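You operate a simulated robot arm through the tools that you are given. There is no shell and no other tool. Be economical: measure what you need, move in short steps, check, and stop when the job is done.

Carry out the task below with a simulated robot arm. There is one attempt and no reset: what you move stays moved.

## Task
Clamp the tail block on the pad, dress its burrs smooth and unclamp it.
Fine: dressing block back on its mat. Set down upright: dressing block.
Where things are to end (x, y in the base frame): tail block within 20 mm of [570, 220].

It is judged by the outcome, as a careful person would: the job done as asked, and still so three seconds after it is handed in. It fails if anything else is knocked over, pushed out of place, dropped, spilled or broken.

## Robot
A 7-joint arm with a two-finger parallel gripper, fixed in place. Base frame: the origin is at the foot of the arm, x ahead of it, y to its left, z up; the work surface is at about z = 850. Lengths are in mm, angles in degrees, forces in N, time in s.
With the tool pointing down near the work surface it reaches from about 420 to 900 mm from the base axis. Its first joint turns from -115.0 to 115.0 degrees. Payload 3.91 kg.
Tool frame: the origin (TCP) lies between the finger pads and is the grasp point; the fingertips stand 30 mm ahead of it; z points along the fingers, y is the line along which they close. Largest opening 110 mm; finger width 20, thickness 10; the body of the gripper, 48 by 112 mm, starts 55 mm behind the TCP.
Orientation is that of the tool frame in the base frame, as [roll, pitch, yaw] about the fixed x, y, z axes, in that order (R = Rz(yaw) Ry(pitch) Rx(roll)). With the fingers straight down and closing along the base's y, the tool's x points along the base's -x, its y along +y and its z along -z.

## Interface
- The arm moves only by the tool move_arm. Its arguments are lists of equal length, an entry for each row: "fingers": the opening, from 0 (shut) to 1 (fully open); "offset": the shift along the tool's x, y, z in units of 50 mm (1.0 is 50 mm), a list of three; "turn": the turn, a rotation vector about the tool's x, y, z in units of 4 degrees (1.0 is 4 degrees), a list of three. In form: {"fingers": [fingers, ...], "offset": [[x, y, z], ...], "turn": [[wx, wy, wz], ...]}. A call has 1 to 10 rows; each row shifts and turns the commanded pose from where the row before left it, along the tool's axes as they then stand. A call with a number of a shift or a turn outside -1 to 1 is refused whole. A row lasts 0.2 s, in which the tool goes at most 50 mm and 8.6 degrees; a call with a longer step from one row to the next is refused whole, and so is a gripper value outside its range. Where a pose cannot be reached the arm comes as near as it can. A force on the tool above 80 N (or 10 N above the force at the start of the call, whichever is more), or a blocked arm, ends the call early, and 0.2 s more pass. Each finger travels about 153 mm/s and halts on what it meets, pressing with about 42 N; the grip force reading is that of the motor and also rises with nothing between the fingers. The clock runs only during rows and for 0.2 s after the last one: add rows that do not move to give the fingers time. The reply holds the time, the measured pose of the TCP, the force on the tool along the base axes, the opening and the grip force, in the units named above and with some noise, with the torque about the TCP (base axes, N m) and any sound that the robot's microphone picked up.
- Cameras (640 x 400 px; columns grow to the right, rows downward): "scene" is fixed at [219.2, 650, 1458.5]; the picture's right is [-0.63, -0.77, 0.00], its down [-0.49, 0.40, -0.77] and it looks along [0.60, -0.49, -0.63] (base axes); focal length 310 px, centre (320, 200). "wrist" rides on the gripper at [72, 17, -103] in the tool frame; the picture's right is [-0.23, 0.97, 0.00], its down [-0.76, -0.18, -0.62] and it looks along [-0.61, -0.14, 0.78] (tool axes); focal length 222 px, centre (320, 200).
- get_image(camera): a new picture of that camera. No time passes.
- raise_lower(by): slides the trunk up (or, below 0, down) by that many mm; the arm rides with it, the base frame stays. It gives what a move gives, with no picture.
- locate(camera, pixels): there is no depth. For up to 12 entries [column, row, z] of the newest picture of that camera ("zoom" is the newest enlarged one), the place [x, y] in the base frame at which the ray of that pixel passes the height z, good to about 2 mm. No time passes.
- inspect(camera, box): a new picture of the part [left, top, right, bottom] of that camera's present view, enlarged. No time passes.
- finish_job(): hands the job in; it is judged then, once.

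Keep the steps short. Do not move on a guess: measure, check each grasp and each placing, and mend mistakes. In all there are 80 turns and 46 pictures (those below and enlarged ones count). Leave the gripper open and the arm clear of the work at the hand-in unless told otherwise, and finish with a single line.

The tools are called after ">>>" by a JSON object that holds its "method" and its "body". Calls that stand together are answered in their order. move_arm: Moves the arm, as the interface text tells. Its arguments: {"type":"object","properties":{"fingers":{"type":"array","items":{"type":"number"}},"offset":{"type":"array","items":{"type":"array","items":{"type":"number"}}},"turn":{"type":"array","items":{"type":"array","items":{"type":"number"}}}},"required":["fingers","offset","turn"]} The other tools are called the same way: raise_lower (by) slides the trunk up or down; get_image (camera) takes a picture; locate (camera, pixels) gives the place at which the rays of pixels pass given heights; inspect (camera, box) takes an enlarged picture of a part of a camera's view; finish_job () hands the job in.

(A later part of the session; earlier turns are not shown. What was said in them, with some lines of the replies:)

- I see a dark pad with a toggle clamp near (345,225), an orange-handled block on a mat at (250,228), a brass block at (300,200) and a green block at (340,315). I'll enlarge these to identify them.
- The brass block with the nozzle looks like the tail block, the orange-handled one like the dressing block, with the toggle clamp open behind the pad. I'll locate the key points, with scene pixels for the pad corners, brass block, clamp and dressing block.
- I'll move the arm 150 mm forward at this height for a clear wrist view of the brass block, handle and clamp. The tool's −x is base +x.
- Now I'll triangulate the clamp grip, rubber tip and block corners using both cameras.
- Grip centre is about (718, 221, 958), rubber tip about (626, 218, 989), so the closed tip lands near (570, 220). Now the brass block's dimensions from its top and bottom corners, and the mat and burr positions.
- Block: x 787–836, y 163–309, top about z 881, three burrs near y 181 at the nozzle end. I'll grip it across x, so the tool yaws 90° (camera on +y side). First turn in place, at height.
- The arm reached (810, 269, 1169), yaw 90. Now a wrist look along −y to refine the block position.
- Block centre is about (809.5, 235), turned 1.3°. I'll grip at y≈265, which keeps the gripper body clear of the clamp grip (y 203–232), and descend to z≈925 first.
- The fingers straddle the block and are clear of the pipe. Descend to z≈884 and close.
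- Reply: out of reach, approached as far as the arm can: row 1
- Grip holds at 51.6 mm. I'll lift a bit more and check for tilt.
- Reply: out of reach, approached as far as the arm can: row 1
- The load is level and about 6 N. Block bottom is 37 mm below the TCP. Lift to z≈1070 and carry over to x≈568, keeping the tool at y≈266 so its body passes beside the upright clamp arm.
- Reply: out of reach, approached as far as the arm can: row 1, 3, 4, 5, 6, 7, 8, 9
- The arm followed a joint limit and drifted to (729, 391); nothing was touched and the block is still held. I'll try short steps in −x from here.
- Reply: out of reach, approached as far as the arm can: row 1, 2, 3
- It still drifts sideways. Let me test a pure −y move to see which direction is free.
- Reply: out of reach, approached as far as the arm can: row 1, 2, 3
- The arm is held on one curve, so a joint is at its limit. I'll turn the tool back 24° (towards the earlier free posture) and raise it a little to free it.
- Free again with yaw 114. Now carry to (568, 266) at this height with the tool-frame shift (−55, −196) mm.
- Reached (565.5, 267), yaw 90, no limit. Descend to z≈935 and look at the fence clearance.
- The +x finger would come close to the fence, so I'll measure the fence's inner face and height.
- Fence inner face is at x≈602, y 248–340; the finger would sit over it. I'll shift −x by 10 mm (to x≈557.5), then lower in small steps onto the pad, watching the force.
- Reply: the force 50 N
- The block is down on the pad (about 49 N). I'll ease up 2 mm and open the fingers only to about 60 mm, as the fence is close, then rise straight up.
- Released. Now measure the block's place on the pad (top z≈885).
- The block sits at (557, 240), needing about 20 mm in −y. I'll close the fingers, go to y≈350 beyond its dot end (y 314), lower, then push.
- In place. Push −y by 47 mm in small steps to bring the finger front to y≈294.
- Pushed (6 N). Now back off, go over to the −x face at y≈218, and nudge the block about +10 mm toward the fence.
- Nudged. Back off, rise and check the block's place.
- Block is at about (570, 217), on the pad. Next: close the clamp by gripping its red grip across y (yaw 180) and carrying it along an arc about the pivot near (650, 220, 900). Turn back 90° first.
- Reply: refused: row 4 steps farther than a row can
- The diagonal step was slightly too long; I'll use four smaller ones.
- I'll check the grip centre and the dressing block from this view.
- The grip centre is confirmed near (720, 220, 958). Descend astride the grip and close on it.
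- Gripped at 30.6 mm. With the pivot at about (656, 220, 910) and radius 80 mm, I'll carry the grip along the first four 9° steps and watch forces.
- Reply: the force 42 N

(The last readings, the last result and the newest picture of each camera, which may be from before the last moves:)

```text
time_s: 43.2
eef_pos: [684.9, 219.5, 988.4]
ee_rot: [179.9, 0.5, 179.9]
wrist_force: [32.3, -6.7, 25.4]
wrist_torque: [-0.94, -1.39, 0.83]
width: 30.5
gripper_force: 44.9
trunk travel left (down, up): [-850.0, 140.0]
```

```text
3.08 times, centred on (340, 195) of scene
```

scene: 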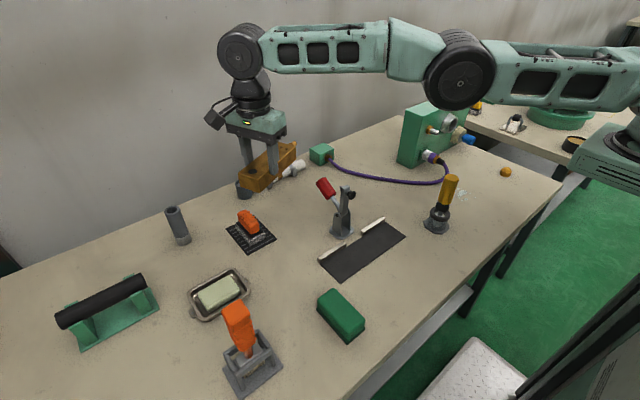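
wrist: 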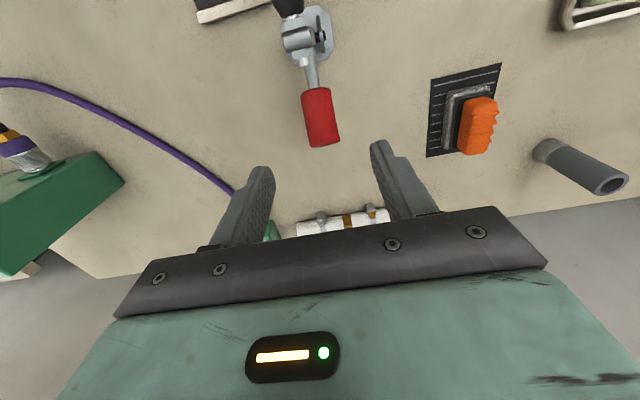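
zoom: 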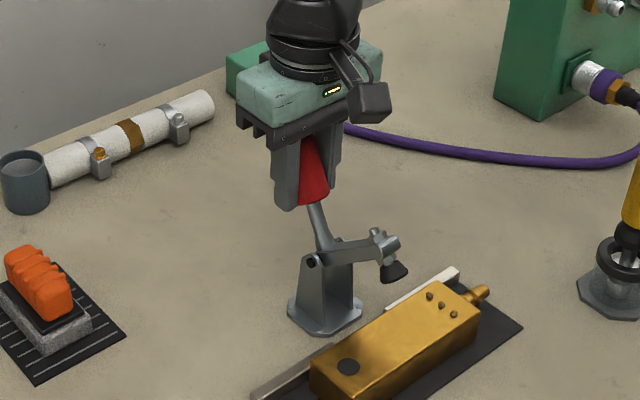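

The clamp arm comes down faster than the handle turns, now about 15° above closed. The force reads slightly inward, so I'll go on with smaller steps and a bit more lift.

>>> {"method": "move_arm", "body": {"fingers": [0, 0, 0, 0], "offset": [[0.12, 0, -0.07], [0.12, 0, -0.05], [0.12, 0, -0.04], [0, 0, 0]], "turn": [[0, 0, 0], [0, 0, 0], [0, 0, 0], [0, 0, 0]]}}

>>> {"method": "inspect", "body": {"camera": "scene", "box": [270, 130, 410, 260]}}

```text
time_s: 44.2
eef_pos: [662.0, 220.5, 991.6]
ee_rot: [-179.9, -0.1, 179.7]
wrist_force: [20.1, -7.5, -1.4]
wrist_torque: [0.48, -1.56, -0.29]
width: 30.6
gripper_force: 44.7
trunk travel left (down, up): [-850.0, 140.0]
```

```text
3.08 times, centred on (340, 195) of scene
```

zoom: 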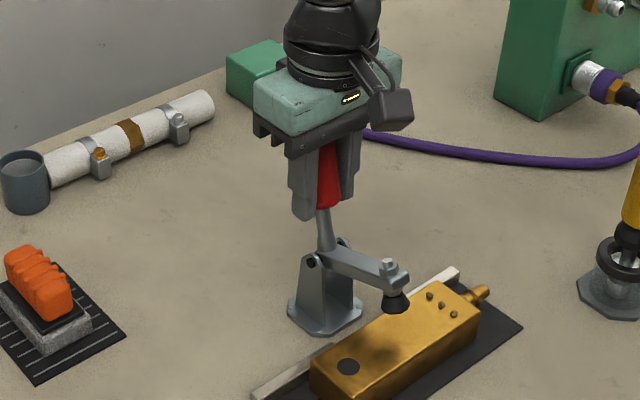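

The rubber is nearly on the block. Continue forward in small steps until it locks.

>>> {"method": "move_arm", "body": {"fingers": [0, 0, 0, 0], "offset": [[0.12, 0, 0], [0.12, 0, 0.01], [0.12, 0, 0.02], [0, 0, 0]], "turn": [[0, 0, 0], [0, 0, 0], [0, 0, 0], [0, 0, 0]]}}

>>> {"method": "inspect", "body": {"camera": "scene", "box": [290, 150, 410, 270]}}

```text
time_s: 45.2
eef_pos: [644.7, 219.8, 994.6]
ee_rot: [-180.0, 0.2, 179.9]
wrist_force: [17.8, -7.3, 15.0]
wrist_torque: [-0.22, -1.66, 0.04]
width: 30.7
gripper_force: 45.3
trunk travel left (down, up): [-850.0, 140.0]
```

```text
3.33 times, centred on (350, 210) of scene
```

zoom: 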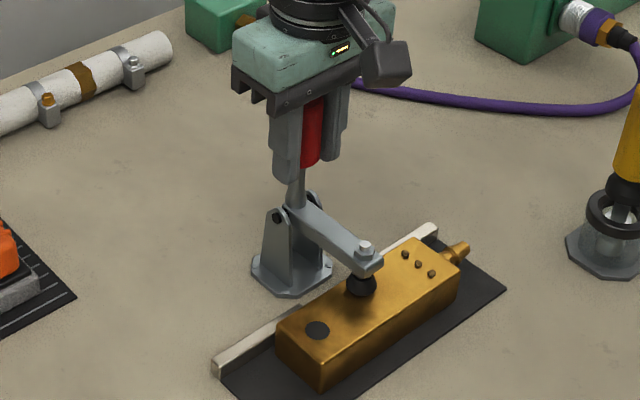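

The tip is right above or on the block; the handle is about vertical. Push further.

>>> {"method": "move_arm", "body": {"fingers": [0, 0, 0, 0], "offset": [[0.12, 0, 0.01], [0.12, 0, 0.02], [0.12, 0, 0.03], [0, 0, 0]], "turn": [[0, 0, 0], [0, 0, 0], [0, 0, 0], [0, 0, 0]]}}

```text
time_s: 46.2
eef_pos: [638.4, 219.4, 992.8]
ee_rot: [179.7, 0.9, 179.6]
wrist_force: [60.5, -1.4, 20.2]
wrist_torque: [-1.71, -0.04, -0.03]
width: 31.2
gripper_force: 45.2
trunk travel left (down, up): [-850.0, 140.0]
```

Force rose to 60 N with little travel: clamping resistance. Push on a little to see whether it passes over centre.

>>> {"method": "move_arm", "body": {"fingers": [0, 0, 0, 0], "offset": [[0.1, 0, 0.01], [0.1, 0, 0.02], [0.1, 0, 0.02], [0, 0, 0]], "turn": [[0, 0, 0], [0, 0, 0], [0, 0, 0], [0, 0, 0]]}}

>>> {"method": "inspect", "body": {"camera": "scene", "box": [290, 150, 410, 270]}}

```text
time_s: 47.2
eef_pos: [611.5, 220.9, 987.3]
ee_rot: [-180.0, -0.1, 179.9]
wrist_force: [0.2, -0.1, -0.4]
wrist_torque: [-0.02, -0.03, -0.03]
width: 0.2
gripper_force: 38.4
trunk travel left (down, up): [-850.0, 140.0]
```

```text
3.33 times, centred on (350, 210) of scene
```

zoom: 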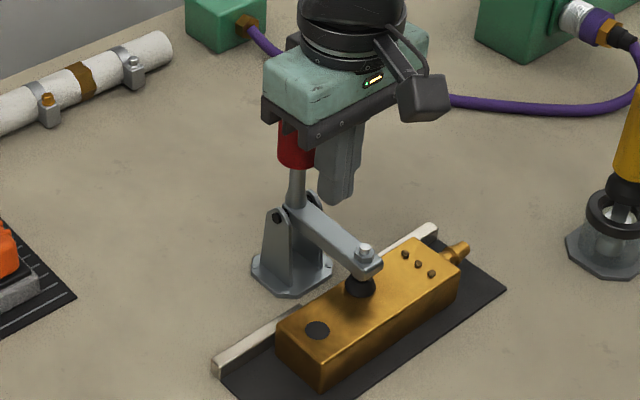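

The fingers slipped off forward; the clamp arm stays down on the block and the handle stands upright. To check whether it is locked, I'll rise, go behind the handle with closed fingers and press forward.

>>> {"method": "move_arm", "body": {"fingers": [0, 0, 0, 0, 0, 0], "offset": [[0, 0, -1], [0, 0, -1], [-0.9, 0, 0], [-0.9, 0, 0], [0, 0, 0], [0, 0, 0]], "turn": [[0, 0, 0], [0, 0, 0], [0, 0, 0], [0, 0, 0], [0, 0, 0], [0, 0, 0]]}}

>>> {"method": "inspect", "body": {"camera": "scene", "box": [310, 170, 400, 260]}}

```text
time_s: 48.6
eef_pos: [704.9, 220.4, 1089.0]
ee_rot: [-180.0, 0.0, -180.0]
wrist_force: [0.3, -0.1, -0.2]
wrist_torque: [0.0, 0.0, 0.02]
width: 0.0
gripper_force: 37.9
trunk travel left (down, up): [-850.0, 140.0]
```

```text
4.44 times, centred on (355, 215) of scene
```

zoom: 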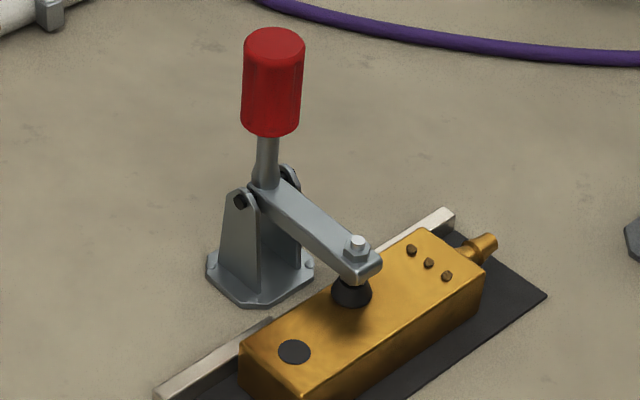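

Now lower behind the grip (z≈1000) and press toward −x in small steps.

>>> {"method": "move_arm", "body": {"fingers": [0, 0, 0, 0, 0, 0, 0], "offset": [[0, 0, 0.9], [0, 0, 0.9], [0.5, 0, 0], [0.1, 0, 0], [0.1, 0, 0], [0.1, 0, 0], [0, 0, 0]], "turn": [[0, 0, 0], [0, 0, 0], [0, 0, 0], [0, 0, 0], [0, 0, 0], [0, 0, 0], [0, 0, 0]]}}

>>> {"method": "move_arm", "body": {"fingers": [0, 0, 0, 0, 0], "offset": [[0.1, 0, 0], [0.1, 0, 0], [0.08, 0, 0], [0.08, 0, 0], [0, 0, 0]], "turn": [[0, 0, 0], [0, 0, 0], [0, 0, 0], [0, 0, 0], [0, 0, 0]]}}

```text
time_s: 49.9
eef_pos: [678.6, 220.5, 998.2]
ee_rot: [179.4, 1.9, 179.5]
wrist_force: [29.9, 8.8, -21.0]
wrist_torque: [-0.21, 0.48, -0.1]
width: 0.0
gripper_force: 37.8
trunk travel left (down, up): [-850.0, 140.0]
stopped in row 6: the force on the tool passed its limit at 86 N (the readings are from after the stop); the commanded pose is now the measured one
```

```text
time_s: 50.5
eef_pos: [680.2, 219.2, 1001.9]
ee_rot: [179.0, 3.2, 179.2]
wrist_force: [26.5, 8.7, -18.7]
wrist_torque: [-0.22, 0.36, -0.14]
width: 0.1
gripper_force: 37.7
trunk travel left (down, up): [-850.0, 140.0]
stopped in row 2: the force on the tool passed its limit at 84 N (the readings are from after the stop); the commanded pose is now the measured one
```

The handle takes over 80 N without moving: it is at its end stop, clamp closed. I'll back off, straighten the tool's small tilt, rise, and move to above the dressing block.

>>> {"method": "move_arm", "body": {"fingers": [0, 0, 0, 0, 0, 0, 0, 0, 0, 0], "offset": [[-0.3, 0, 0], [0, 0, -1], [0, 0, -1], [0, 0.8, 0], [0, 0.8, 0], [0, 0.8, 0], [0, 0.8, 0], [0, 0.78, 0], [0, 0, 0], [0, 0, 0]], "turn": [[0, 0, 0], [0.25, 0.8, -0.2], [0, 0, 0], [0, 0, 0], [0, 0, 0], [0, 0, 0], [0, 0, 0], [0, 0, 0], [0, 0, 0], [0, 0, 0]]}}

>>> {"method": "get_image", "body": {"camera": "wrist"}}

```text
time_s: 52.7
eef_pos: [690.2, 416.1, 1100.7]
ee_rot: [-179.9, -0.5, -179.7]
wrist_force: [-0.6, 0.1, 0.1]
wrist_torque: [-0.02, 0.01, 0.02]
width: 0.0
gripper_force: 37.5
trunk travel left (down, up): [-850.0, 140.0]
```

```text
9 pictures are left
```

wrist: 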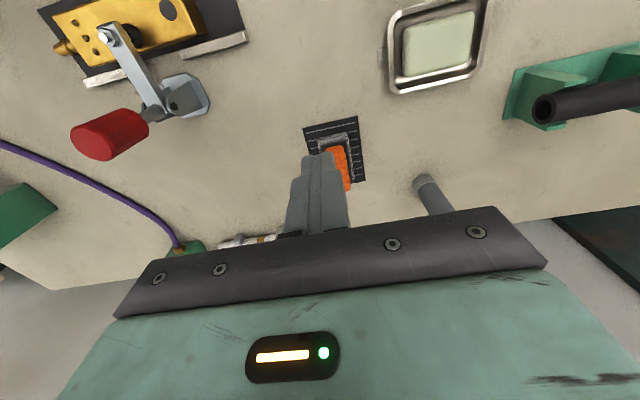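

The fingers hide part of it, so I'll use the fixed scene view's pixels for the stone corners and handle, plus the visible mat corners here.

>>> {"method": "locate", "body": {"camera": "scene", "pixels": [[250.5, 245.7, 852], [265.8, 237.5, 852], [235, 227.7, 852], [250.5, 237.5, 870], [248.7, 218.7, 890], [248.7, 218.7, 900], [248.7, 218.7, 910], [243, 211, 900], [253.5, 224.5, 900]]}}

>>> {"method": "locate", "body": {"camera": "wrist", "pixels": [[303, 127, 851], [357, 116, 851], [364, 181, 851], [318, 140, 870], [348, 132, 870], [325, 148, 900], [342, 145, 900], [348, 190, 900]]}}

```text
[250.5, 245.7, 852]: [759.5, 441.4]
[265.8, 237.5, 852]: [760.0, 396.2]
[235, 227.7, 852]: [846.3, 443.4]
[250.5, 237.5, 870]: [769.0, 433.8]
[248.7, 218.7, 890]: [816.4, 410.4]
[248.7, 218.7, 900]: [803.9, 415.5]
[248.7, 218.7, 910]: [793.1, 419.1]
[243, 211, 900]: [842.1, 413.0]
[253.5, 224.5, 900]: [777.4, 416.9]
```

```text
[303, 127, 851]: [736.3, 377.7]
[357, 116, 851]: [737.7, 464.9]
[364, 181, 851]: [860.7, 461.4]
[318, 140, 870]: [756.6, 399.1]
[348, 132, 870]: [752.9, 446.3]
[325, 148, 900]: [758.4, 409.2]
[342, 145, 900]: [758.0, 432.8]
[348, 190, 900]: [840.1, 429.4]
```

Stone spans x 759–846, y 396–442; handle centred at y≈420, top about z 908. Radius is near the reach limit, so I'll approach at x≈795 and stop at z≈965 to check reach.

>>> {"method": "move_arm", "body": {"fingers": [0.6, 0.6, 0.6, 0.6, 0.6, 0.6, 0.6], "offset": [[-0.7, 0.04, 0], [-0.7, 0.04, 0], [-0.7, 0, 0], [0, 0, 0.9], [0, 0, 0.9], [0, 0, 0.9], [0, 0, 0]], "turn": [[0, 0, 0], [0, 0, 0], [0, 0, 0], [0, 0, 0], [0, 0, 0], [0, 0, 0], [0, 0, 0]]}}

>>> {"method": "get_image", "body": {"camera": "wrist"}}

```text
time_s: 54.3
eef_pos: [733.1, 376.7, 964.9]
ee_rot: [180.0, -0.4, -179.9]
wrist_force: [0.0, -0.8, 0.4]
wrist_torque: [0.0, 0.01, 0.04]
width: 65.8
gripper_force: 0.1
out of reach, approached as far as the arm can: row 1, 2, 3, 6
trunk travel left (down, up): [-850.0, 140.0]
```

```text
8 pictures are left
```

wrist: 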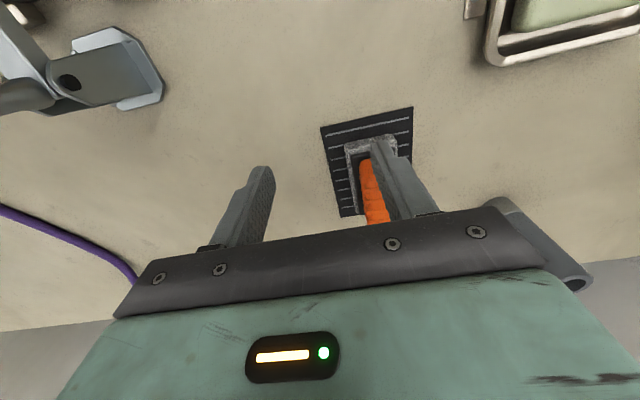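

Out of reach with the trunk this high (stopped at (733, 377)). I'll raise the tool 150 mm, then lower the trunk 150 mm so the arm reaches further.

>>> {"method": "move_arm", "body": {"fingers": [0.6, 0.6, 0.6, 0.6], "offset": [[0.2, 0, -1], [0, 0, -1], [0, 0, -1], [0, 0, 0]], "turn": [[0, 0, 0], [0, 0, 0], [0, 0, 0], [0, 0, 0]]}}

>>> {"method": "raise_lower", "body": {"by": -150}}

```text
refused: row 1 steps farther than a row can; nothing moved
```

```text
time_s: 55.4
eef_pos: [733.3, 381.9, 881.1]
ee_rot: [178.9, 0.3, -179.6]
wrist_force: [-15.4, -12.7, 27.4]
wrist_torque: [0.46, 0.32, 0.5]
width: 59.8
gripper_force: 0.0
trunk travel left (down, up): [-748.0, 242.0]
stopped: the force on the tool passed its limit at 100 N (the readings are from after the stop); the commanded pose is now the measured one
```

A step was refused and the trunk still lowered, so the fingertips touched down in front of the stone. Lift straight up now and check that nothing was moved.

>>> {"method": "move_arm", "body": {"fingers": [0.6, 0.6, 0.6, 0.6, 0.6], "offset": [[0, 0, -0.3], [0, 0, -0.9], [0, 0, -0.9], [0, 0, -0.5], [0, 0, 0]], "turn": [[0, 0, 0], [0.28, 0.08, 0.1], [0, 0, 0], [0, 0, 0], [0, 0, 0]]}}

>>> {"method": "get_image", "body": {"camera": "wrist"}}

```text
time_s: 56.6
eef_pos: [735.6, 383.5, 1008.6]
ee_rot: [-179.8, -0.3, 179.8]
wrist_force: [0.5, 0.5, -1.2]
wrist_torque: [0.02, 0.0, 0.02]
width: 66.2
gripper_force: 0.1
trunk travel left (down, up): [-748.0, 242.0]
```

```text
7 pictures are left
```

wrist: 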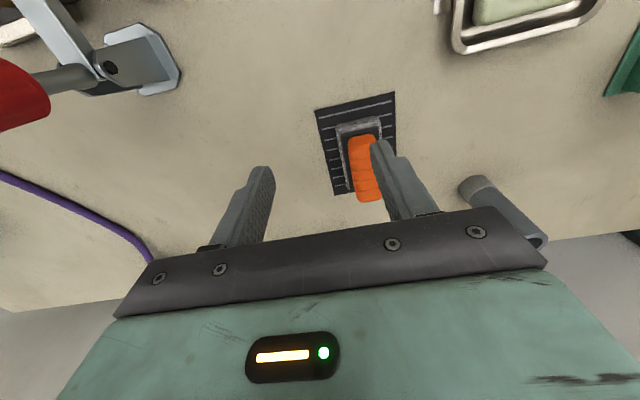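

>>> {"method": "locate", "body": {"camera": "wrist", "pixels": [[315, 110, 851], [394, 92, 851], [334, 196, 851], [337, 125, 870], [380, 117, 870], [348, 142, 905], [373, 137, 905], [358, 202, 905], [382, 198, 905]]}}

```text
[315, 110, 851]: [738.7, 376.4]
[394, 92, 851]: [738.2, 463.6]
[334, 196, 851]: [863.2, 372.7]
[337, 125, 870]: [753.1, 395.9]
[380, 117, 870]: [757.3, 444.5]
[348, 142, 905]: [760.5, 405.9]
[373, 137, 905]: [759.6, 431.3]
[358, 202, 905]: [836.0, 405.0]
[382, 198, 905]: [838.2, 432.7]
```

Mat and stone are where they were. Handle: x 760–838, y 406–432. Move to (799, 419) at this height and check reach.

>>> {"method": "move_arm", "body": {"fingers": [0.6, 0.6, 0.6, 0.6], "offset": [[-0.62, 0.36, 0], [-0.64, 0.35, 0], [0, 0, 0], [0, 0, 0]], "turn": [[0, 0, 0], [0, 0, 0], [0, 0, 0], [0, 0, 0]]}}

```text
time_s: 57.6
eef_pos: [749.0, 370.5, 1005.4]
ee_rot: [-179.8, -0.1, 179.9]
wrist_force: [-1.1, 0.8, -0.1]
wrist_torque: [0.01, 0.01, -0.01]
width: 65.7
gripper_force: 0.0
out of reach, approached as far as the arm can: row 1, 2
trunk travel left (down, up): [-748.0, 242.0]
```

Still held back at radius ≈835 here, as if a joint had saturated. I'll rise, retract along the azimuth to reset the arm's posture, then extend straight towards the dressing block.

>>> {"method": "move_arm", "body": {"fingers": [0.6, 0.6, 0.6, 0.6, 0.6, 0.6, 0.6, 0.6, 0.6, 0.6], "offset": [[0, 0, -0.95], [0, 0, -0.95], [0.75, -0.32, 0], [0.75, -0.32, 0], [0.75, -0.32, 0], [0.75, -0.32, 0], [0.75, -0.32, 0], [0.75, -0.32, 0], [0.75, -0.32, 0], [0, 0, 0]], "turn": [[0, 0, 0], [0, 0, 0], [0, 0, 0], [0, 0, 0], [0, 0, 0], [0, 0, 0], [0, 0, 0], [0, 0, 0], [0, 0, 0], [0, 0, 0]]}}

>>> {"method": "move_arm", "body": {"fingers": [0.6, 0.6, 0.6, 0.6, 0.6, 0.6, 0.6, 0.6, 0.6, 0.6], "offset": [[0, 0, 0], [0, 0, 0], [-0.75, 0.39, 0], [-0.75, 0.39, 0], [-0.75, 0.39, 0], [-0.75, 0.39, 0], [-0.75, 0.39, 0], [-0.75, 0.39, 0], [-0.75, 0.39, 0], [0, 0, 0]], "turn": [[0, 0, 0], [0, 0, 0], [0, 0, 0], [0, 0, 0], [0, 0, 0], [0, 0, 0], [0, 0, 0], [0, 0, 0], [0, 0, 0], [0, 0, 0]]}}

```text
time_s: 59.8
eef_pos: [476.0, 250.7, 1100.6]
ee_rot: [-179.8, -0.2, 179.9]
wrist_force: [0.6, 1.5, 0.2]
wrist_torque: [0.01, 0.02, 0.0]
width: 66.3
gripper_force: 0.1
out of reach, approached as far as the arm can: row 1, 2
trunk travel left (down, up): [-748.0, 242.0]
```

```text
time_s: 62.0
eef_pos: [728.8, 375.5, 1097.4]
ee_rot: [-179.7, -0.2, 179.9]
wrist_force: [-0.3, 0.6, 0.4]
wrist_torque: [0.02, -0.02, 0.0]
width: 65.9
gripper_force: 0.1
out of reach, approached as far as the arm can: row 9
trunk travel left (down, up): [-748.0, 242.0]
```

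Radius is limited to about 820–840 with the tool vertical. Tilting the tool 20° so the fingers point outward (+x) gains the missing reach, while still straddling the handle (it runs along x). Tilt in place first.

>>> {"method": "move_arm", "body": {"fingers": [0.6, 0.6, 0.6, 0.6, 0.6, 0.6, 0.6], "offset": [[0.6, 0, 0], [0, 0, 0], [0, 0, 0], [0, 0, 0], [0, 0, 0], [0, 0, 0], [0, 0, 0]], "turn": [[0, 0, 0], [0, -1, 0], [0, -1, 0], [0, -1, 0], [0, -1, 0], [0, -1, 0], [0, 0, 0]]}}

```text
time_s: 63.6
eef_pos: [745.3, 423.1, 1109.5]
ee_rot: [-179.7, 19.8, 179.9]
wrist_force: [1.0, 0.0, 0.0]
wrist_torque: [0.01, -0.02, 0.0]
width: 66.0
gripper_force: 0.1
out of reach, approached as far as the arm can: row 1, 2, 3, 4, 5, 6
trunk travel left (down, up): [-748.0, 242.0]
```

Tilted 20°, now at (745, 423, 1110). Move down 100 mm (base z), where the reach is better, and read.

>>> {"method": "move_arm", "body": {"fingers": [0.6, 0.6, 0.6, 0.6], "offset": [[0.3, 0, 0.82], [0.3, 0, 0.82], [0.1, 0, 0.25], [0, 0, 0]], "turn": [[0, 0, 0], [0, 0, 0], [0, 0, 0], [0, 0, 0]]}}

```text
time_s: 64.6
eef_pos: [751.4, 432.8, 1011.0]
ee_rot: [-179.8, 19.8, 179.8]
wrist_force: [-0.1, -0.6, 0.6]
wrist_torque: [0.03, 0.01, -0.02]
width: 66.0
gripper_force: 0.1
out of reach, approached as far as the arm can: row 1, 2
trunk travel left (down, up): [-748.0, 242.0]
```

Row 3 was in reach. Step toward (785, 419) and 50 mm lower.

>>> {"method": "move_arm", "body": {"fingers": [0.6, 0.6, 0.6, 0.6], "offset": [[0.34, 0, 0.7], [-0.34, -0.14, 0.27], [-0.32, -0.14, 0.11], [0, 0, 0]], "turn": [[0, 0, 0], [0, 0, 0], [0, 0, 0], [0, 0, 0]]}}

>>> {"method": "get_image", "body": {"camera": "wrist"}}

```text
time_s: 65.6
eef_pos: [776.9, 411.8, 965.0]
ee_rot: [-179.8, 19.9, 179.9]
wrist_force: [0.3, -0.2, -0.5]
wrist_torque: [0.0, -0.02, -0.01]
width: 65.8
gripper_force: 0.1
out of reach, approached as far as the arm can: row 1, 2, 3
trunk travel left (down, up): [-748.0, 242.0]
```

```text
6 pictures are left
```

wrist: 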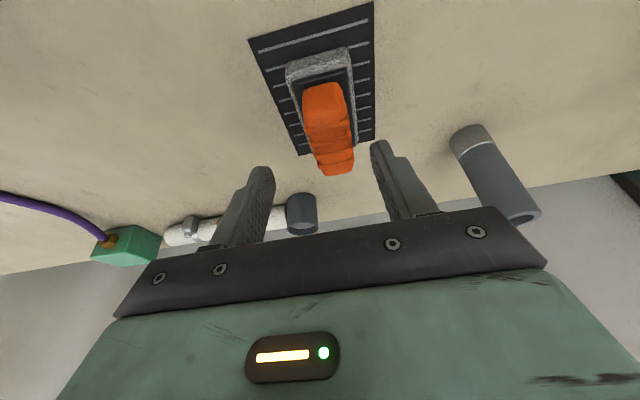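

The handle lies between the fingers. Now lower about 57 mm with +8 mm in y to z≈908.

>>> {"method": "move_arm", "body": {"fingers": [0.6, 0.6, 0.6, 0.6], "offset": [[0.12, 0.08, 0.56], [0.14, 0.08, 0.56], [0, 0, 0], [0, 0, 0]], "turn": [[0, 0, 0], [0, 0, 0], [0, 0, 0], [0, 0, 0]]}}

```text
time_s: 66.6
eef_pos: [774.2, 409.7, 907.3]
ee_rot: [-179.9, 19.8, 180.0]
wrist_force: [0.4, 0.6, 0.1]
wrist_torque: [-0.01, 0.0, -0.01]
width: 65.8
gripper_force: 0.0
out of reach, approached as far as the arm can: row 1, 2
trunk travel left (down, up): [-748.0, 242.0]
```

y is 409.7, the handle is at 419. Trade a little x for y: shift (−6, +10).

>>> {"method": "move_arm", "body": {"fingers": [0.6, 0.6, 0.6], "offset": [[0.12, 0.2, -0.04], [0, 0, 0], [0, 0, 0]], "turn": [[0, 0, 0], [0, 0, 0], [0, 0, 0]]}}

```text
time_s: 67.4
eef_pos: [767.2, 416.8, 905.2]
ee_rot: [-179.8, 19.8, 179.9]
wrist_force: [0.5, -0.2, -0.5]
wrist_torque: [0.02, 0.0, 0.02]
width: 66.2
gripper_force: 0.0
out of reach, approached as far as the arm can: row 1
trunk travel left (down, up): [-748.0, 242.0]
```

Handle contact will be at its front part (x 767–787), fine for a light stone. Close the fingers.

>>> {"method": "move_arm", "body": {"fingers": [0, 0, 0, 0], "offset": [[0, 0, 0], [0, 0, 0], [0, 0, 0], [0, 0, 0]], "turn": [[0, 0, 0], [0, 0, 0], [0, 0, 0], [0, 0, 0]]}}

>>> {"method": "move_arm", "body": {"fingers": [0, 0, 0], "offset": [[0.2, 0, -0.55], [0.2, 0, -0.55], [0, 0, 0]], "turn": [[0, 0, 0], [0, 0, 0], [0, 0, 0]]}}

>>> {"method": "get_image", "body": {"camera": "wrist"}}

```text
time_s: 68.4
eef_pos: [766.2, 416.2, 906.1]
ee_rot: [-179.7, 19.9, 179.9]
wrist_force: [-1.2, 1.5, 2.0]
wrist_torque: [0.06, 0.03, 0.04]
width: 41.1
gripper_force: 42.5
trunk travel left (down, up): [-748.0, 242.0]
```

```text
time_s: 69.2
eef_pos: [728.3, 415.6, 951.5]
ee_rot: [-179.9, 19.8, 179.8]
wrist_force: [0.4, -0.1, -1.9]
wrist_torque: [-0.02, 0.04, 0.01]
width: 41.4
gripper_force: 41.9
trunk travel left (down, up): [-748.0, 242.0]
```

```text
5 pictures are left
```

wrist: 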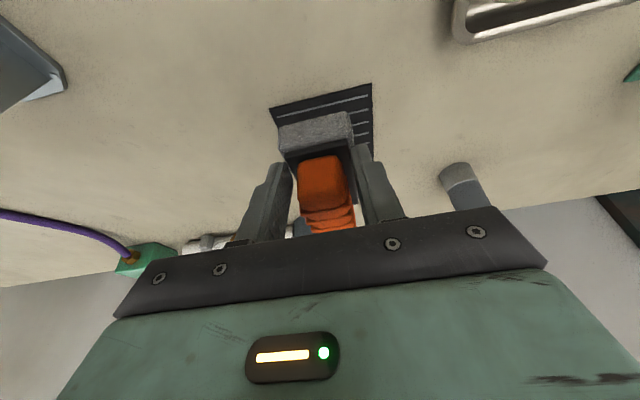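

The stone is lifted (41 mm grip, about 2 N). Burrs should be at about x 557–585, y 167, z 886. I'll rise, go −x first, then −y, staying clear of the clamp.

>>> {"method": "move_arm", "body": {"fingers": [0, 0, 0, 0, 0, 0, 0, 0], "offset": [[-0.25, 0, -0.69], [-0.25, 0, -0.69], [-0.25, 0, -0.69], [0.84, 0, -0.305], [0.84, 0, -0.305], [0.84, 0, -0.305], [0.84, 0, -0.305], [0, 0, 0]], "turn": [[0, 0, 0], [0, 0, 0], [0, 0, 0], [0, 0, 0], [0, 0, 0], [0, 0, 0], [0, 0, 0], [0, 0, 0]]}}

>>> {"method": "move_arm", "body": {"fingers": [0, 0, 0, 0, 0, 0, 0], "offset": [[0, -0.84, 0], [0, -0.84, 0], [0, -0.84, 0], [0, -0.84, 0], [0, -0.84, 0], [0, -0.84, 0], [0, 0, 0]], "turn": [[0, 0, 0], [0, 0, 0], [0, 0, 0], [0, 0, 0], [0, 0, 0], [0, 0, 0], [0, 0, 0]]}}

```text
time_s: 71.0
eef_pos: [552.9, 418.7, 1061.9]
ee_rot: [-179.8, 19.6, 179.9]
wrist_force: [0.5, 0.1, -2.6]
wrist_torque: [-0.01, 0.08, 0.02]
width: 41.3
gripper_force: 41.8
trunk travel left (down, up): [-748.0, 242.0]
```

```text
time_s: 72.6
eef_pos: [547.3, 165.1, 1062.7]
ee_rot: [-179.8, 19.7, 179.8]
wrist_force: [-0.3, 0.6, -2.4]
wrist_torque: [-0.02, 0.04, 0.06]
width: 41.3
gripper_force: 41.8
trunk travel left (down, up): [-748.0, 242.0]
```

At (547, 165, 1063). Lower to z≈955, just above contact, and look.

>>> {"method": "move_arm", "body": {"fingers": [0, 0, 0, 0], "offset": [[0.247, -0.03, 0.677], [0.247, -0.03, 0.677], [0.247, 0, 0.677], [0, 0, 0]], "turn": [[0, 0, 0], [0, 0, 0], [0, 0, 0], [0, 0, 0]]}}

>>> {"method": "inspect", "body": {"camera": "scene", "box": [320, 160, 430, 260]}}

```text
time_s: 73.6
eef_pos: [549.2, 162.0, 956.1]
ee_rot: [-179.9, 19.8, 179.9]
wrist_force: [0.0, -0.1, -2.4]
wrist_torque: [0.01, 0.09, -0.01]
width: 41.2
gripper_force: 42.3
trunk travel left (down, up): [-748.0, 242.0]
```

```text
4.00 times, centred on (375, 210) of scene
```

zoom: 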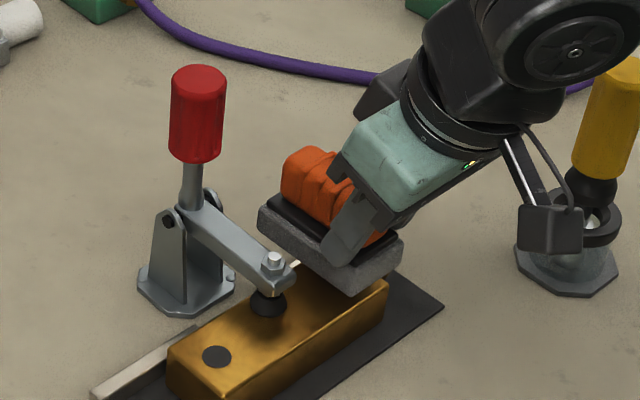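

The stone is level over the burr end and clear of the clamp arm. Lower gently in 4 mm steps until contact.

>>> {"method": "move_arm", "body": {"fingers": [0, 0, 0, 0, 0], "offset": [[0.027, 0, 0.075], [0.027, 0, 0.075], [0.027, 0, 0.075], [0.02, 0, 0.055], [0, 0, 0]], "turn": [[0, 0, 0], [0, 0, 0], [0, 0, 0], [0, 0, 0], [0, 0, 0]]}}

```text
time_s: 74.8
eef_pos: [548.0, 160.7, 941.7]
ee_rot: [180.0, 20.0, 179.8]
wrist_force: [-5.0, -2.8, 35.3]
wrist_torque: [-0.02, -0.02, 0.1]
width: 41.1
gripper_force: 41.9
trunk travel left (down, up): [-748.0, 242.0]
```

Contact at about 35 N. Ease up slightly and stroke along x, ±15 mm.

>>> {"method": "move_arm", "body": {"fingers": [0, 0, 0, 0, 0, 0, 0, 0, 0, 0], "offset": [[-0.006, 0, -0.018], [-0.282, 0, 0.103], [0.282, 0, -0.103], [0.282, 0, -0.103], [-0.282, 0, 0.103], [-0.282, 0, 0.103], [0.282, 0, -0.103], [0.282, 0, -0.103], [-0.282, 0, 0.103], [0, 0, 0]], "turn": [[0, 0, 0], [0, 0, 0], [0, 0, 0], [0, 0, 0], [0, 0, 0], [0, 0, 0], [0, 0, 0], [0, 0, 0], [0, 0, 0], [0, 0, 0]]}}

```text
time_s: 77.0
eef_pos: [545.3, 162.3, 942.1]
ee_rot: [-179.8, 19.8, 180.0]
wrist_force: [-20.5, -0.4, 60.4]
wrist_torque: [0.07, 1.59, -0.04]
width: 41.5
gripper_force: 42.1
trunk travel left (down, up): [-748.0, 242.0]
```

Force has risen to 60 N; ease 1.5 mm and do a second set with longer strokes, then lift to look.

>>> {"method": "move_arm", "body": {"fingers": [0, 0, 0, 0, 0, 0, 0, 0, 0, 0], "offset": [[-0.01, 0, -0.03], [-0.376, 0, 0.137], [0.376, 0, -0.137], [0.376, 0, -0.137], [-0.376, 0, 0.137], [-0.376, 0, 0.137], [0.376, 0, -0.137], [0.376, 0, -0.137], [-0.376, 0, 0.137], [0, 0, 0]], "turn": [[0, 0, 0], [0, 0, 0], [0, 0, 0], [0, 0, 0], [0, 0, 0], [0, 0, 0], [0, 0, 0], [0, 0, 0], [0, 0, 0], [0, 0, 0]]}}

>>> {"method": "move_arm", "body": {"fingers": [0, 0, 0, 0, 0], "offset": [[-0.2, 0, -0.6], [-0.2, 0, -0.6], [0.6, -0.3, -0.22], [0.6, -0.3, -0.22], [0, 0, 0]], "turn": [[0, 0, 0], [0, 0, 0], [0, 0, 0], [0, 0, 0], [0, 0, 0]]}}

>>> {"method": "inspect", "body": {"camera": "scene", "box": [340, 190, 410, 250]}}

```text
time_s: 79.2
eef_pos: [547.9, 161.0, 942.6]
ee_rot: [-179.9, 19.8, 179.9]
wrist_force: [-8.4, -0.6, 18.0]
wrist_torque: [0.11, 0.64, 0.08]
width: 41.3
gripper_force: 42.2
trunk travel left (down, up): [-748.0, 242.0]
```

```text
time_s: 80.4
eef_pos: [482.7, 132.4, 1006.2]
ee_rot: [-179.8, 19.7, 180.0]
wrist_force: [0.0, -0.9, -2.5]
wrist_torque: [0.02, 0.08, 0.0]
width: 41.4
gripper_force: 41.7
trunk travel left (down, up): [-748.0, 242.0]
```

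```text
6.67 times, centred on (375, 220) of scene
```

zoom: 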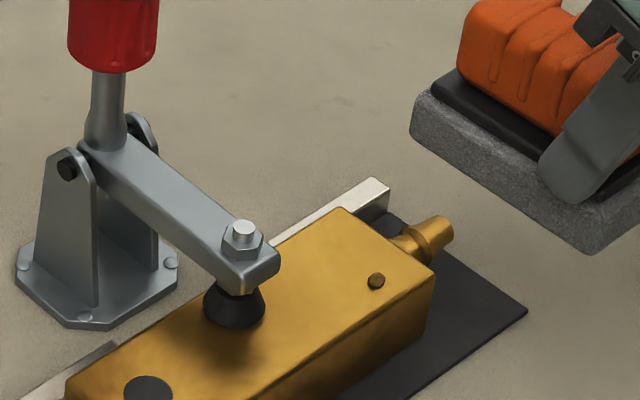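

Two burrs are gone; the one nearest −x remains. Locate it: scene pixel (383.4, 232.2).

>>> {"method": "locate", "body": {"camera": "scene", "pixels": [[383.4, 232.2, 886], [392, 229.7, 886], [378.7, 221.3, 886], [362, 229.5, 890]]}}

```text
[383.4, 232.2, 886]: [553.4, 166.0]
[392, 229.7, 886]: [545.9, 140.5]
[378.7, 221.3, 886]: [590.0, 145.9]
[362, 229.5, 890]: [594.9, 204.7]
```

It's at (553, 166). I'll recentre at TCP x≈535 so the stone covers it well, lower to contact and stroke again.

>>> {"method": "move_arm", "body": {"fingers": [0, 0, 0, 0, 0, 0, 0, 0], "offset": [[-0.49, 0.3, 0.18], [-0.49, 0.3, 0.18], [0.17, 0, 0.48], [0.17, 0, 0.48], [0.027, 0, 0.075], [0.027, 0, 0.075], [0.02, 0, 0.055], [0, 0, 0]], "turn": [[0, 0, 0], [0, 0, 0], [0, 0, 0], [0, 0, 0], [0, 0, 0], [0, 0, 0], [0, 0, 0], [0, 0, 0]]}}

```text
time_s: 82.2
eef_pos: [535.8, 160.8, 944.9]
ee_rot: [-179.7, 19.8, 180.0]
wrist_force: [0.3, 0.0, -2.1]
wrist_torque: [-0.01, 0.08, -0.05]
width: 41.3
gripper_force: 42.0
trunk travel left (down, up): [-748.0, 242.0]
```

Not yet touching; 3 mm more, then strokes.

>>> {"method": "move_arm", "body": {"fingers": [0, 0, 0, 0, 0, 0, 0, 0, 0, 0], "offset": [[0.022, 0, 0.062], [-0.282, 0, 0.103], [0.282, 0, -0.103], [0.282, 0, -0.103], [-0.282, 0, 0.103], [-0.282, 0, 0.103], [0.282, 0, -0.103], [0.282, 0, -0.103], [-0.282, 0, 0.103], [0, 0, 0]], "turn": [[0, 0, 0], [0, 0, 0], [0, 0, 0], [0, 0, 0], [0, 0, 0], [0, 0, 0], [0, 0, 0], [0, 0, 0], [0, 0, 0], [0, 0, 0]]}}

>>> {"method": "move_arm", "body": {"fingers": [0, 0, 0, 0, 0, 0, 0, 0, 0, 0], "offset": [[0, 0, 0], [-0.282, 0, 0.103], [0.282, 0, -0.103], [0.282, 0, -0.103], [-0.282, 0, 0.103], [-0.282, 0, 0.103], [0.282, 0, -0.103], [0.282, 0, -0.103], [-0.282, 0, 0.103], [0, 0, 0]], "turn": [[0, 0, 0], [0, 0, 0], [0, 0, 0], [0, 0, 0], [0, 0, 0], [0, 0, 0], [0, 0, 0], [0, 0, 0], [0, 0, 0], [0, 0, 0]]}}

```text
time_s: 84.4
eef_pos: [530.9, 163.0, 941.9]
ee_rot: [-180.0, 19.8, 180.0]
wrist_force: [-26.3, 1.0, 66.1]
wrist_torque: [0.23, 0.8, 0.12]
width: 41.2
gripper_force: 42.0
trunk travel left (down, up): [-748.0, 242.0]
```

```text
time_s: 86.6
eef_pos: [531.0, 160.2, 942.0]
ee_rot: [-179.8, 19.8, 180.0]
wrist_force: [-24.3, 0.4, 61.7]
wrist_torque: [0.36, 0.88, 0.15]
width: 41.3
gripper_force: 41.3
trunk travel left (down, up): [-748.0, 242.0]
```

Good contact throughout (about 60 N). Lift, move aside and check the burr.

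>>> {"method": "move_arm", "body": {"fingers": [0, 0, 0, 0, 0], "offset": [[-0.2, 0, -0.6], [-0.2, 0, -0.6], [0.5, -0.3, -0.18], [0.5, -0.3, -0.18], [0, 0, 0]], "turn": [[0, 0, 0], [0, 0, 0], [0, 0, 0], [0, 0, 0], [0, 0, 0]]}}

>>> {"method": "inspect", "body": {"camera": "scene", "box": [335, 190, 415, 250]}}

```text
time_s: 87.8
eef_pos: [480.2, 131.5, 1003.6]
ee_rot: [-179.8, 19.8, 179.9]
wrist_force: [0.0, -0.7, -3.2]
wrist_torque: [-0.01, 0.12, -0.04]
width: 41.3
gripper_force: 41.8
trunk travel left (down, up): [-748.0, 242.0]
```

```text
6.67 times, centred on (375, 220) of scene
```

zoom: 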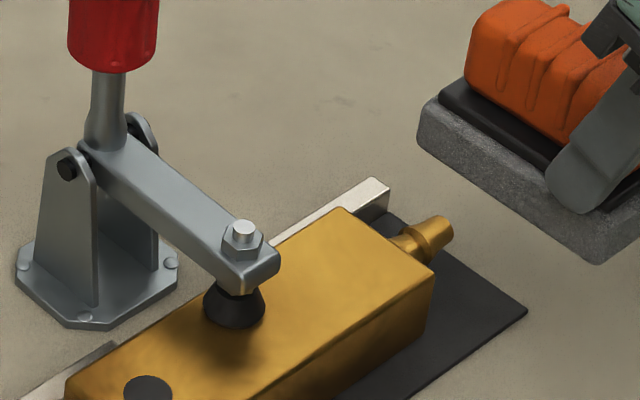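

All burrs are gone. Now carry the dressing block back: rise, +y to 417, then outward.

>>> {"method": "move_arm", "body": {"fingers": [0, 0, 0, 0, 0, 0, 0, 0, 0], "offset": [[-0.2, 0, -0.545], [-0.2, 0, -0.545], [0, 0.953, 0], [0, 0.953, 0], [0, 0.953, 0], [0, 0.953, 0], [0, 0.953, 0], [0, 0.953, 0], [0, 0, 0]], "turn": [[0, 0, 0], [0, 0, 0], [0, 0, 0], [0, 0, 0], [0, 0, 0], [0, 0, 0], [0, 0, 0], [0, 0, 0], [0, 0, 0]]}}

>>> {"method": "move_arm", "body": {"fingers": [0, 0, 0, 0, 0, 0], "offset": [[-0.827, 0, 0.3], [-0.827, 0, 0.3], [-0.827, 0, 0.3], [-0.827, 0, 0.3], [-0.827, 0, 0.3], [0, 0, 0]], "turn": [[0, 0, 0], [0, 0, 0], [0, 0, 0], [0, 0, 0], [0, 0, 0], [0, 0, 0]]}}

```text
time_s: 90.0
eef_pos: [513.9, 405.7, 1090.9]
ee_rot: [176.9, 19.7, 175.2]
wrist_force: [0.5, -0.5, -1.1]
wrist_torque: [0.02, 0.06, 0.01]
width: 41.4
gripper_force: 41.9
trunk travel left (down, up): [-748.0, 242.0]
stopped in row 9: the arm was blocked; the commanded pose is now the measured one
```

```text
time_s: 91.4
eef_pos: [729.8, 391.5, 1079.3]
ee_rot: [178.0, 19.8, 176.0]
wrist_force: [0.0, -0.9, -2.5]
wrist_torque: [-0.01, 0.07, 0.03]
width: 41.5
gripper_force: 42.0
trunk travel left (down, up): [-748.0, 242.0]
```

The arm briefly reported a block (small turn of 4° in yaw) but the stone is still held. Correct the orientation and move toward (758, 417) while descending to z≈990.

>>> {"method": "move_arm", "body": {"fingers": [0, 0, 0, 0, 0], "offset": [[0.24, 0, 0.66], [0.24, 0, 0.66], [-0.13, 0.25, 0.29], [-0.13, 0.26, 0.29], [0, 0, 0]], "turn": [[0.16, 0, -0.94], [0, 0, 0], [0, 0, 0], [0, 0, 0], [0, 0, 0]]}}

```text
time_s: 92.6
eef_pos: [750.8, 418.0, 988.3]
ee_rot: [179.9, 19.9, 180.0]
wrist_force: [-0.5, -0.8, -2.3]
wrist_torque: [0.01, 0.06, 0.03]
width: 41.2
gripper_force: 42.2
trunk travel left (down, up): [-748.0, 242.0]
```

Level at (751, 418, 988). Lower to z≈922 with +8 mm in x.

>>> {"method": "move_arm", "body": {"fingers": [0, 0, 0, 0], "offset": [[0.15, 0, 0.65], [0.15, 0, 0.65], [0, 0, 0], [0, 0, 0]], "turn": [[0, 0, 0], [0, 0, 0], [0, 0, 0], [0, 0, 0]]}}

```text
time_s: 93.6
eef_pos: [759.6, 417.2, 921.6]
ee_rot: [179.8, 19.8, 179.9]
wrist_force: [1.2, -0.3, -2.6]
wrist_torque: [0.01, 0.05, 0.02]
width: 41.2
gripper_force: 42.2
trunk travel left (down, up): [-748.0, 242.0]
```

Now the last 15 mm in small steps until the stone touches the mat.

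>>> {"method": "move_arm", "body": {"fingers": [0, 0, 0, 0, 0], "offset": [[0.027, 0, 0.094], [0.027, 0, 0.094], [0.02, 0, 0.056], [0.014, 0, 0.038], [0, 0, 0]], "turn": [[0, 0, 0], [0, 0, 0], [0, 0, 0], [0, 0, 0], [0, 0, 0]]}}

```text
time_s: 94.8
eef_pos: [760.8, 417.7, 906.4]
ee_rot: [179.9, 19.8, 179.9]
wrist_force: [0.8, -0.6, -1.5]
wrist_torque: [0.01, 0.04, -0.01]
width: 41.5
gripper_force: 42.0
trunk travel left (down, up): [-748.0, 242.0]
```

Nearly touching; 2 mm more, open, then withdraw along the tool axis.

>>> {"method": "move_arm", "body": {"fingers": [0, 0, 0.6, 0.6, 0.6], "offset": [[0.014, 0, 0.038], [0, 0, 0], [0, 0, 0], [0, 0, 0], [0, 0, 0]], "turn": [[0, 0, 0], [0, 0, 0], [0, 0, 0], [0, 0, 0], [0, 0, 0]]}}

>>> {"method": "move_arm", "body": {"fingers": [0.6, 0.6, 0.6, 0.6, 0.6], "offset": [[0, 0, -0.6], [0, 0, -0.9], [0, 0, -0.9], [0, 0, -0.9], [0, 0, 0]], "turn": [[0, 0, 0], [0, 0, 0], [0, 0, 0], [0, 0, 0], [0, 0, 0]]}}

>>> {"method": "get_image", "body": {"camera": "wrist"}}

```text
time_s: 96.0
eef_pos: [760.8, 417.7, 904.1]
ee_rot: [179.9, 19.9, 179.9]
wrist_force: [0.0, -0.5, 0.8]
wrist_torque: [-0.01, -0.02, 0.01]
width: 66.2
gripper_force: 0.1
trunk travel left (down, up): [-748.0, 242.0]
```

```text
time_s: 97.2
eef_pos: [703.3, 418.9, 1056.0]
ee_rot: [179.9, 19.8, 179.8]
wrist_force: [0.3, 0.5, 0.4]
wrist_torque: [-0.01, -0.03, 0.04]
width: 66.1
gripper_force: 0.0
trunk travel left (down, up): [-748.0, 242.0]
```

```text
1 pictures are left
```

wrist: 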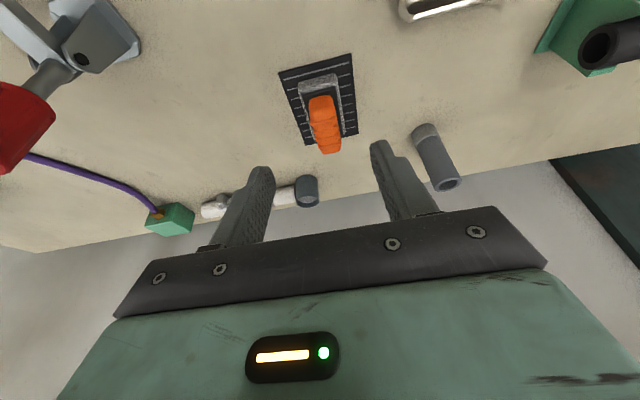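

The dressing block stands flat on its mat. Now unclamp: straighten the tool and go above the upright grip at (655, 220).

>>> {"method": "move_arm", "body": {"fingers": [0.6, 0.6, 0.6, 0.6, 0.6, 0.6, 0.6], "offset": [[0.88, 0, -0.4], [0, 0, 0], [0, 0, 0], [0, 0, 0], [0, 0, 0], [0, 0, 0], [0, 0, -0.6]], "turn": [[0, 0, 0], [0, 1, 0], [0, 1, 0], [0, 1, 0], [0, 1, 0], [0, 0.95, 0], [0, 0, 0]]}}

>>> {"method": "move_arm", "body": {"fingers": [0.6, 0.6, 0.6, 0.6, 0.6, 0.6], "offset": [[0, -0.796, 0], [0, -0.796, 0], [0, -0.796, 0], [0, -0.796, 0], [0, -0.796, 0], [0, 0, 0]], "turn": [[0, 0, 0], [0, 0, 0], [0, 0, 0], [0, 0, 0], [0, 0, 0], [0, 0, 0]]}}

```text
time_s: 98.8
eef_pos: [658.7, 421.6, 1092.6]
ee_rot: [179.9, -0.1, 179.9]
wrist_force: [-0.2, 0.0, -0.7]
wrist_torque: [0.0, -0.01, 0.02]
width: 65.9
gripper_force: 0.1
trunk travel left (down, up): [-748.0, 242.0]
```

```text
time_s: 100.2
eef_pos: [657.9, 222.8, 1093.7]
ee_rot: [179.9, 0.0, 179.9]
wrist_force: [0.5, 0.4, 0.6]
wrist_torque: [-0.03, -0.04, -0.02]
width: 66.2
gripper_force: 0.1
trunk travel left (down, up): [-748.0, 242.0]
```

Descend astride the grip to z≈994 and close.

>>> {"method": "move_arm", "body": {"fingers": [0.6, 0.6, 0.6, 0, 0, 0, 0], "offset": [[0.03, -0.06, 0.9], [0, 0, 0.9], [0, 0, 0.2], [0, 0, 0], [0, 0, 0], [0, 0, 0], [0, 0, 0]], "turn": [[0, 0, 0], [0, 0, 0], [0, 0, 0], [0, 0, 0], [0, 0, 0], [0, 0, 0], [0, 0, 0]]}}

```text
time_s: 101.8
eef_pos: [655.4, 219.4, 994.0]
ee_rot: [179.8, -0.1, 179.9]
wrist_force: [3.0, 7.6, -6.0]
wrist_torque: [-0.24, -0.36, -0.05]
width: 31.2
gripper_force: 45.3
trunk travel left (down, up): [-748.0, 242.0]
```

Gripped (31 mm). Carry it back along the arc, two steps first.

>>> {"method": "move_arm", "body": {"fingers": [0, 0, 0], "offset": [[-0.262, 0, 0.02], [-0.256, 0, 0.062], [0, 0, 0]], "turn": [[0, 0, 0], [0, 0, 0], [0, 0, 0]]}}

```text
time_s: 102.6
eef_pos: [679.0, 220.7, 990.4]
ee_rot: [-180.0, -0.2, -180.0]
wrist_force: [-24.3, 9.6, -1.2]
wrist_torque: [-0.34, 1.63, -0.05]
width: 30.6
gripper_force: 45.3
trunk travel left (down, up): [-748.0, 242.0]
```

Following well. Continue the rest of the arc.

>>> {"method": "move_arm", "body": {"fingers": [0, 0, 0, 0, 0], "offset": [[-0.244, 0, 0.102], [-0.224, 0, 0.136], [-0.2, 0, 0.172], [-0.13, 0, 0.15], [0, 0, 0]], "turn": [[0, 0, 0], [0, 0, 0], [0, 0, 0], [0, 0, 0], [0, 0, 0]]}}

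```text
time_s: 103.8
eef_pos: [720.5, 219.2, 963.9]
ee_rot: [179.5, 0.3, 179.8]
wrist_force: [3.9, 20.8, 21.1]
wrist_torque: [-0.58, 1.3, 0.47]
width: 30.8
gripper_force: 44.3
trunk travel left (down, up): [-748.0, 242.0]
```

Back at the original open position. Release and rise well clear, then take the last picture.

>>> {"method": "move_arm", "body": {"fingers": [0.6, 0.6, 0.6, 0.6, 0.6, 0.6, 0.6], "offset": [[0, 0, 0], [0, 0, 0], [0, 0, -0.9], [0, 0, -0.9], [0, 0, -0.9], [0, 0, -0.4], [0, 0, 0]], "turn": [[0, 0, 0], [0, 0, 0], [0, 0, 0], [0, 0, 0], [0, 0, 0], [0, 0, 0], [0, 0, 0]]}}

>>> {"method": "inspect", "body": {"camera": "scene", "box": [220, 150, 420, 290]}}

```text
time_s: 105.4
eef_pos: [716.4, 213.5, 1118.9]
ee_rot: [179.9, 0.0, 179.9]
wrist_force: [-0.2, 0.3, 0.4]
wrist_torque: [0.01, 0.0, 0.01]
width: 66.0
gripper_force: 0.0
trunk travel left (down, up): [-748.0, 242.0]
```

```text
2.86 times, centred on (320, 220) of scene
```

zoom: 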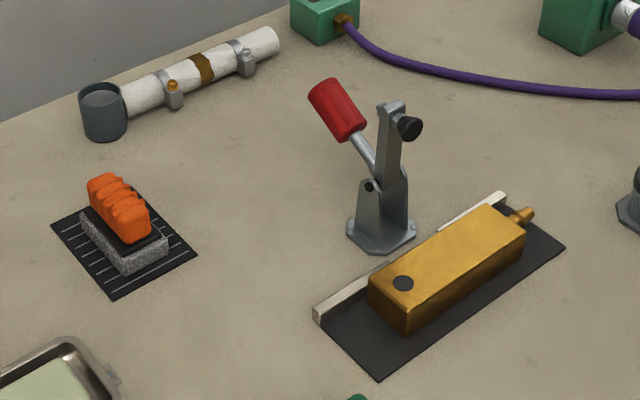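

Clamp is open, block smooth, dressing block on its mat. Quick check of the block's position from its top corners.

>>> {"method": "locate", "body": {"camera": "zoom", "pixels": [[370, 283, 886], [406, 312, 886], [525, 236, 886], [485, 207, 886]]}}

>>> {"method": "move_arm", "body": {"fingers": [1, 1], "offset": [[0, 0, 0], [0, 0, 0]], "turn": [[0, 0, 0], [0, 0, 0]]}}

```text
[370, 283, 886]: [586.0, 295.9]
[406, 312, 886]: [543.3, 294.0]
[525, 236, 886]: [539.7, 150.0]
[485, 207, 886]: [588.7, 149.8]
```

```text
time_s: 106.0
eef_pos: [716.5, 213.2, 1117.8]
ee_rot: [179.8, 0.1, 179.9]
wrist_force: [-0.5, 0.6, 0.1]
wrist_torque: [0.0, 0.0, 0.0]
width: 110.1
gripper_force: 0.0
trunk travel left (down, up): [-748.0, 242.0]
```

The block centre is about (564–568, 220), within tolerance; gripper open and arm clear, so I hand in.

>>> {"method": "finish_job", "body": {}}

```text
The job is handed in.
```

The tail block was clamped, its three burrs dressed smooth, and it is unclamped at about (565, 221); the dressing block is upright on its mat, and the one accidental fingertip touch-down in front of it moved nothing I could see.
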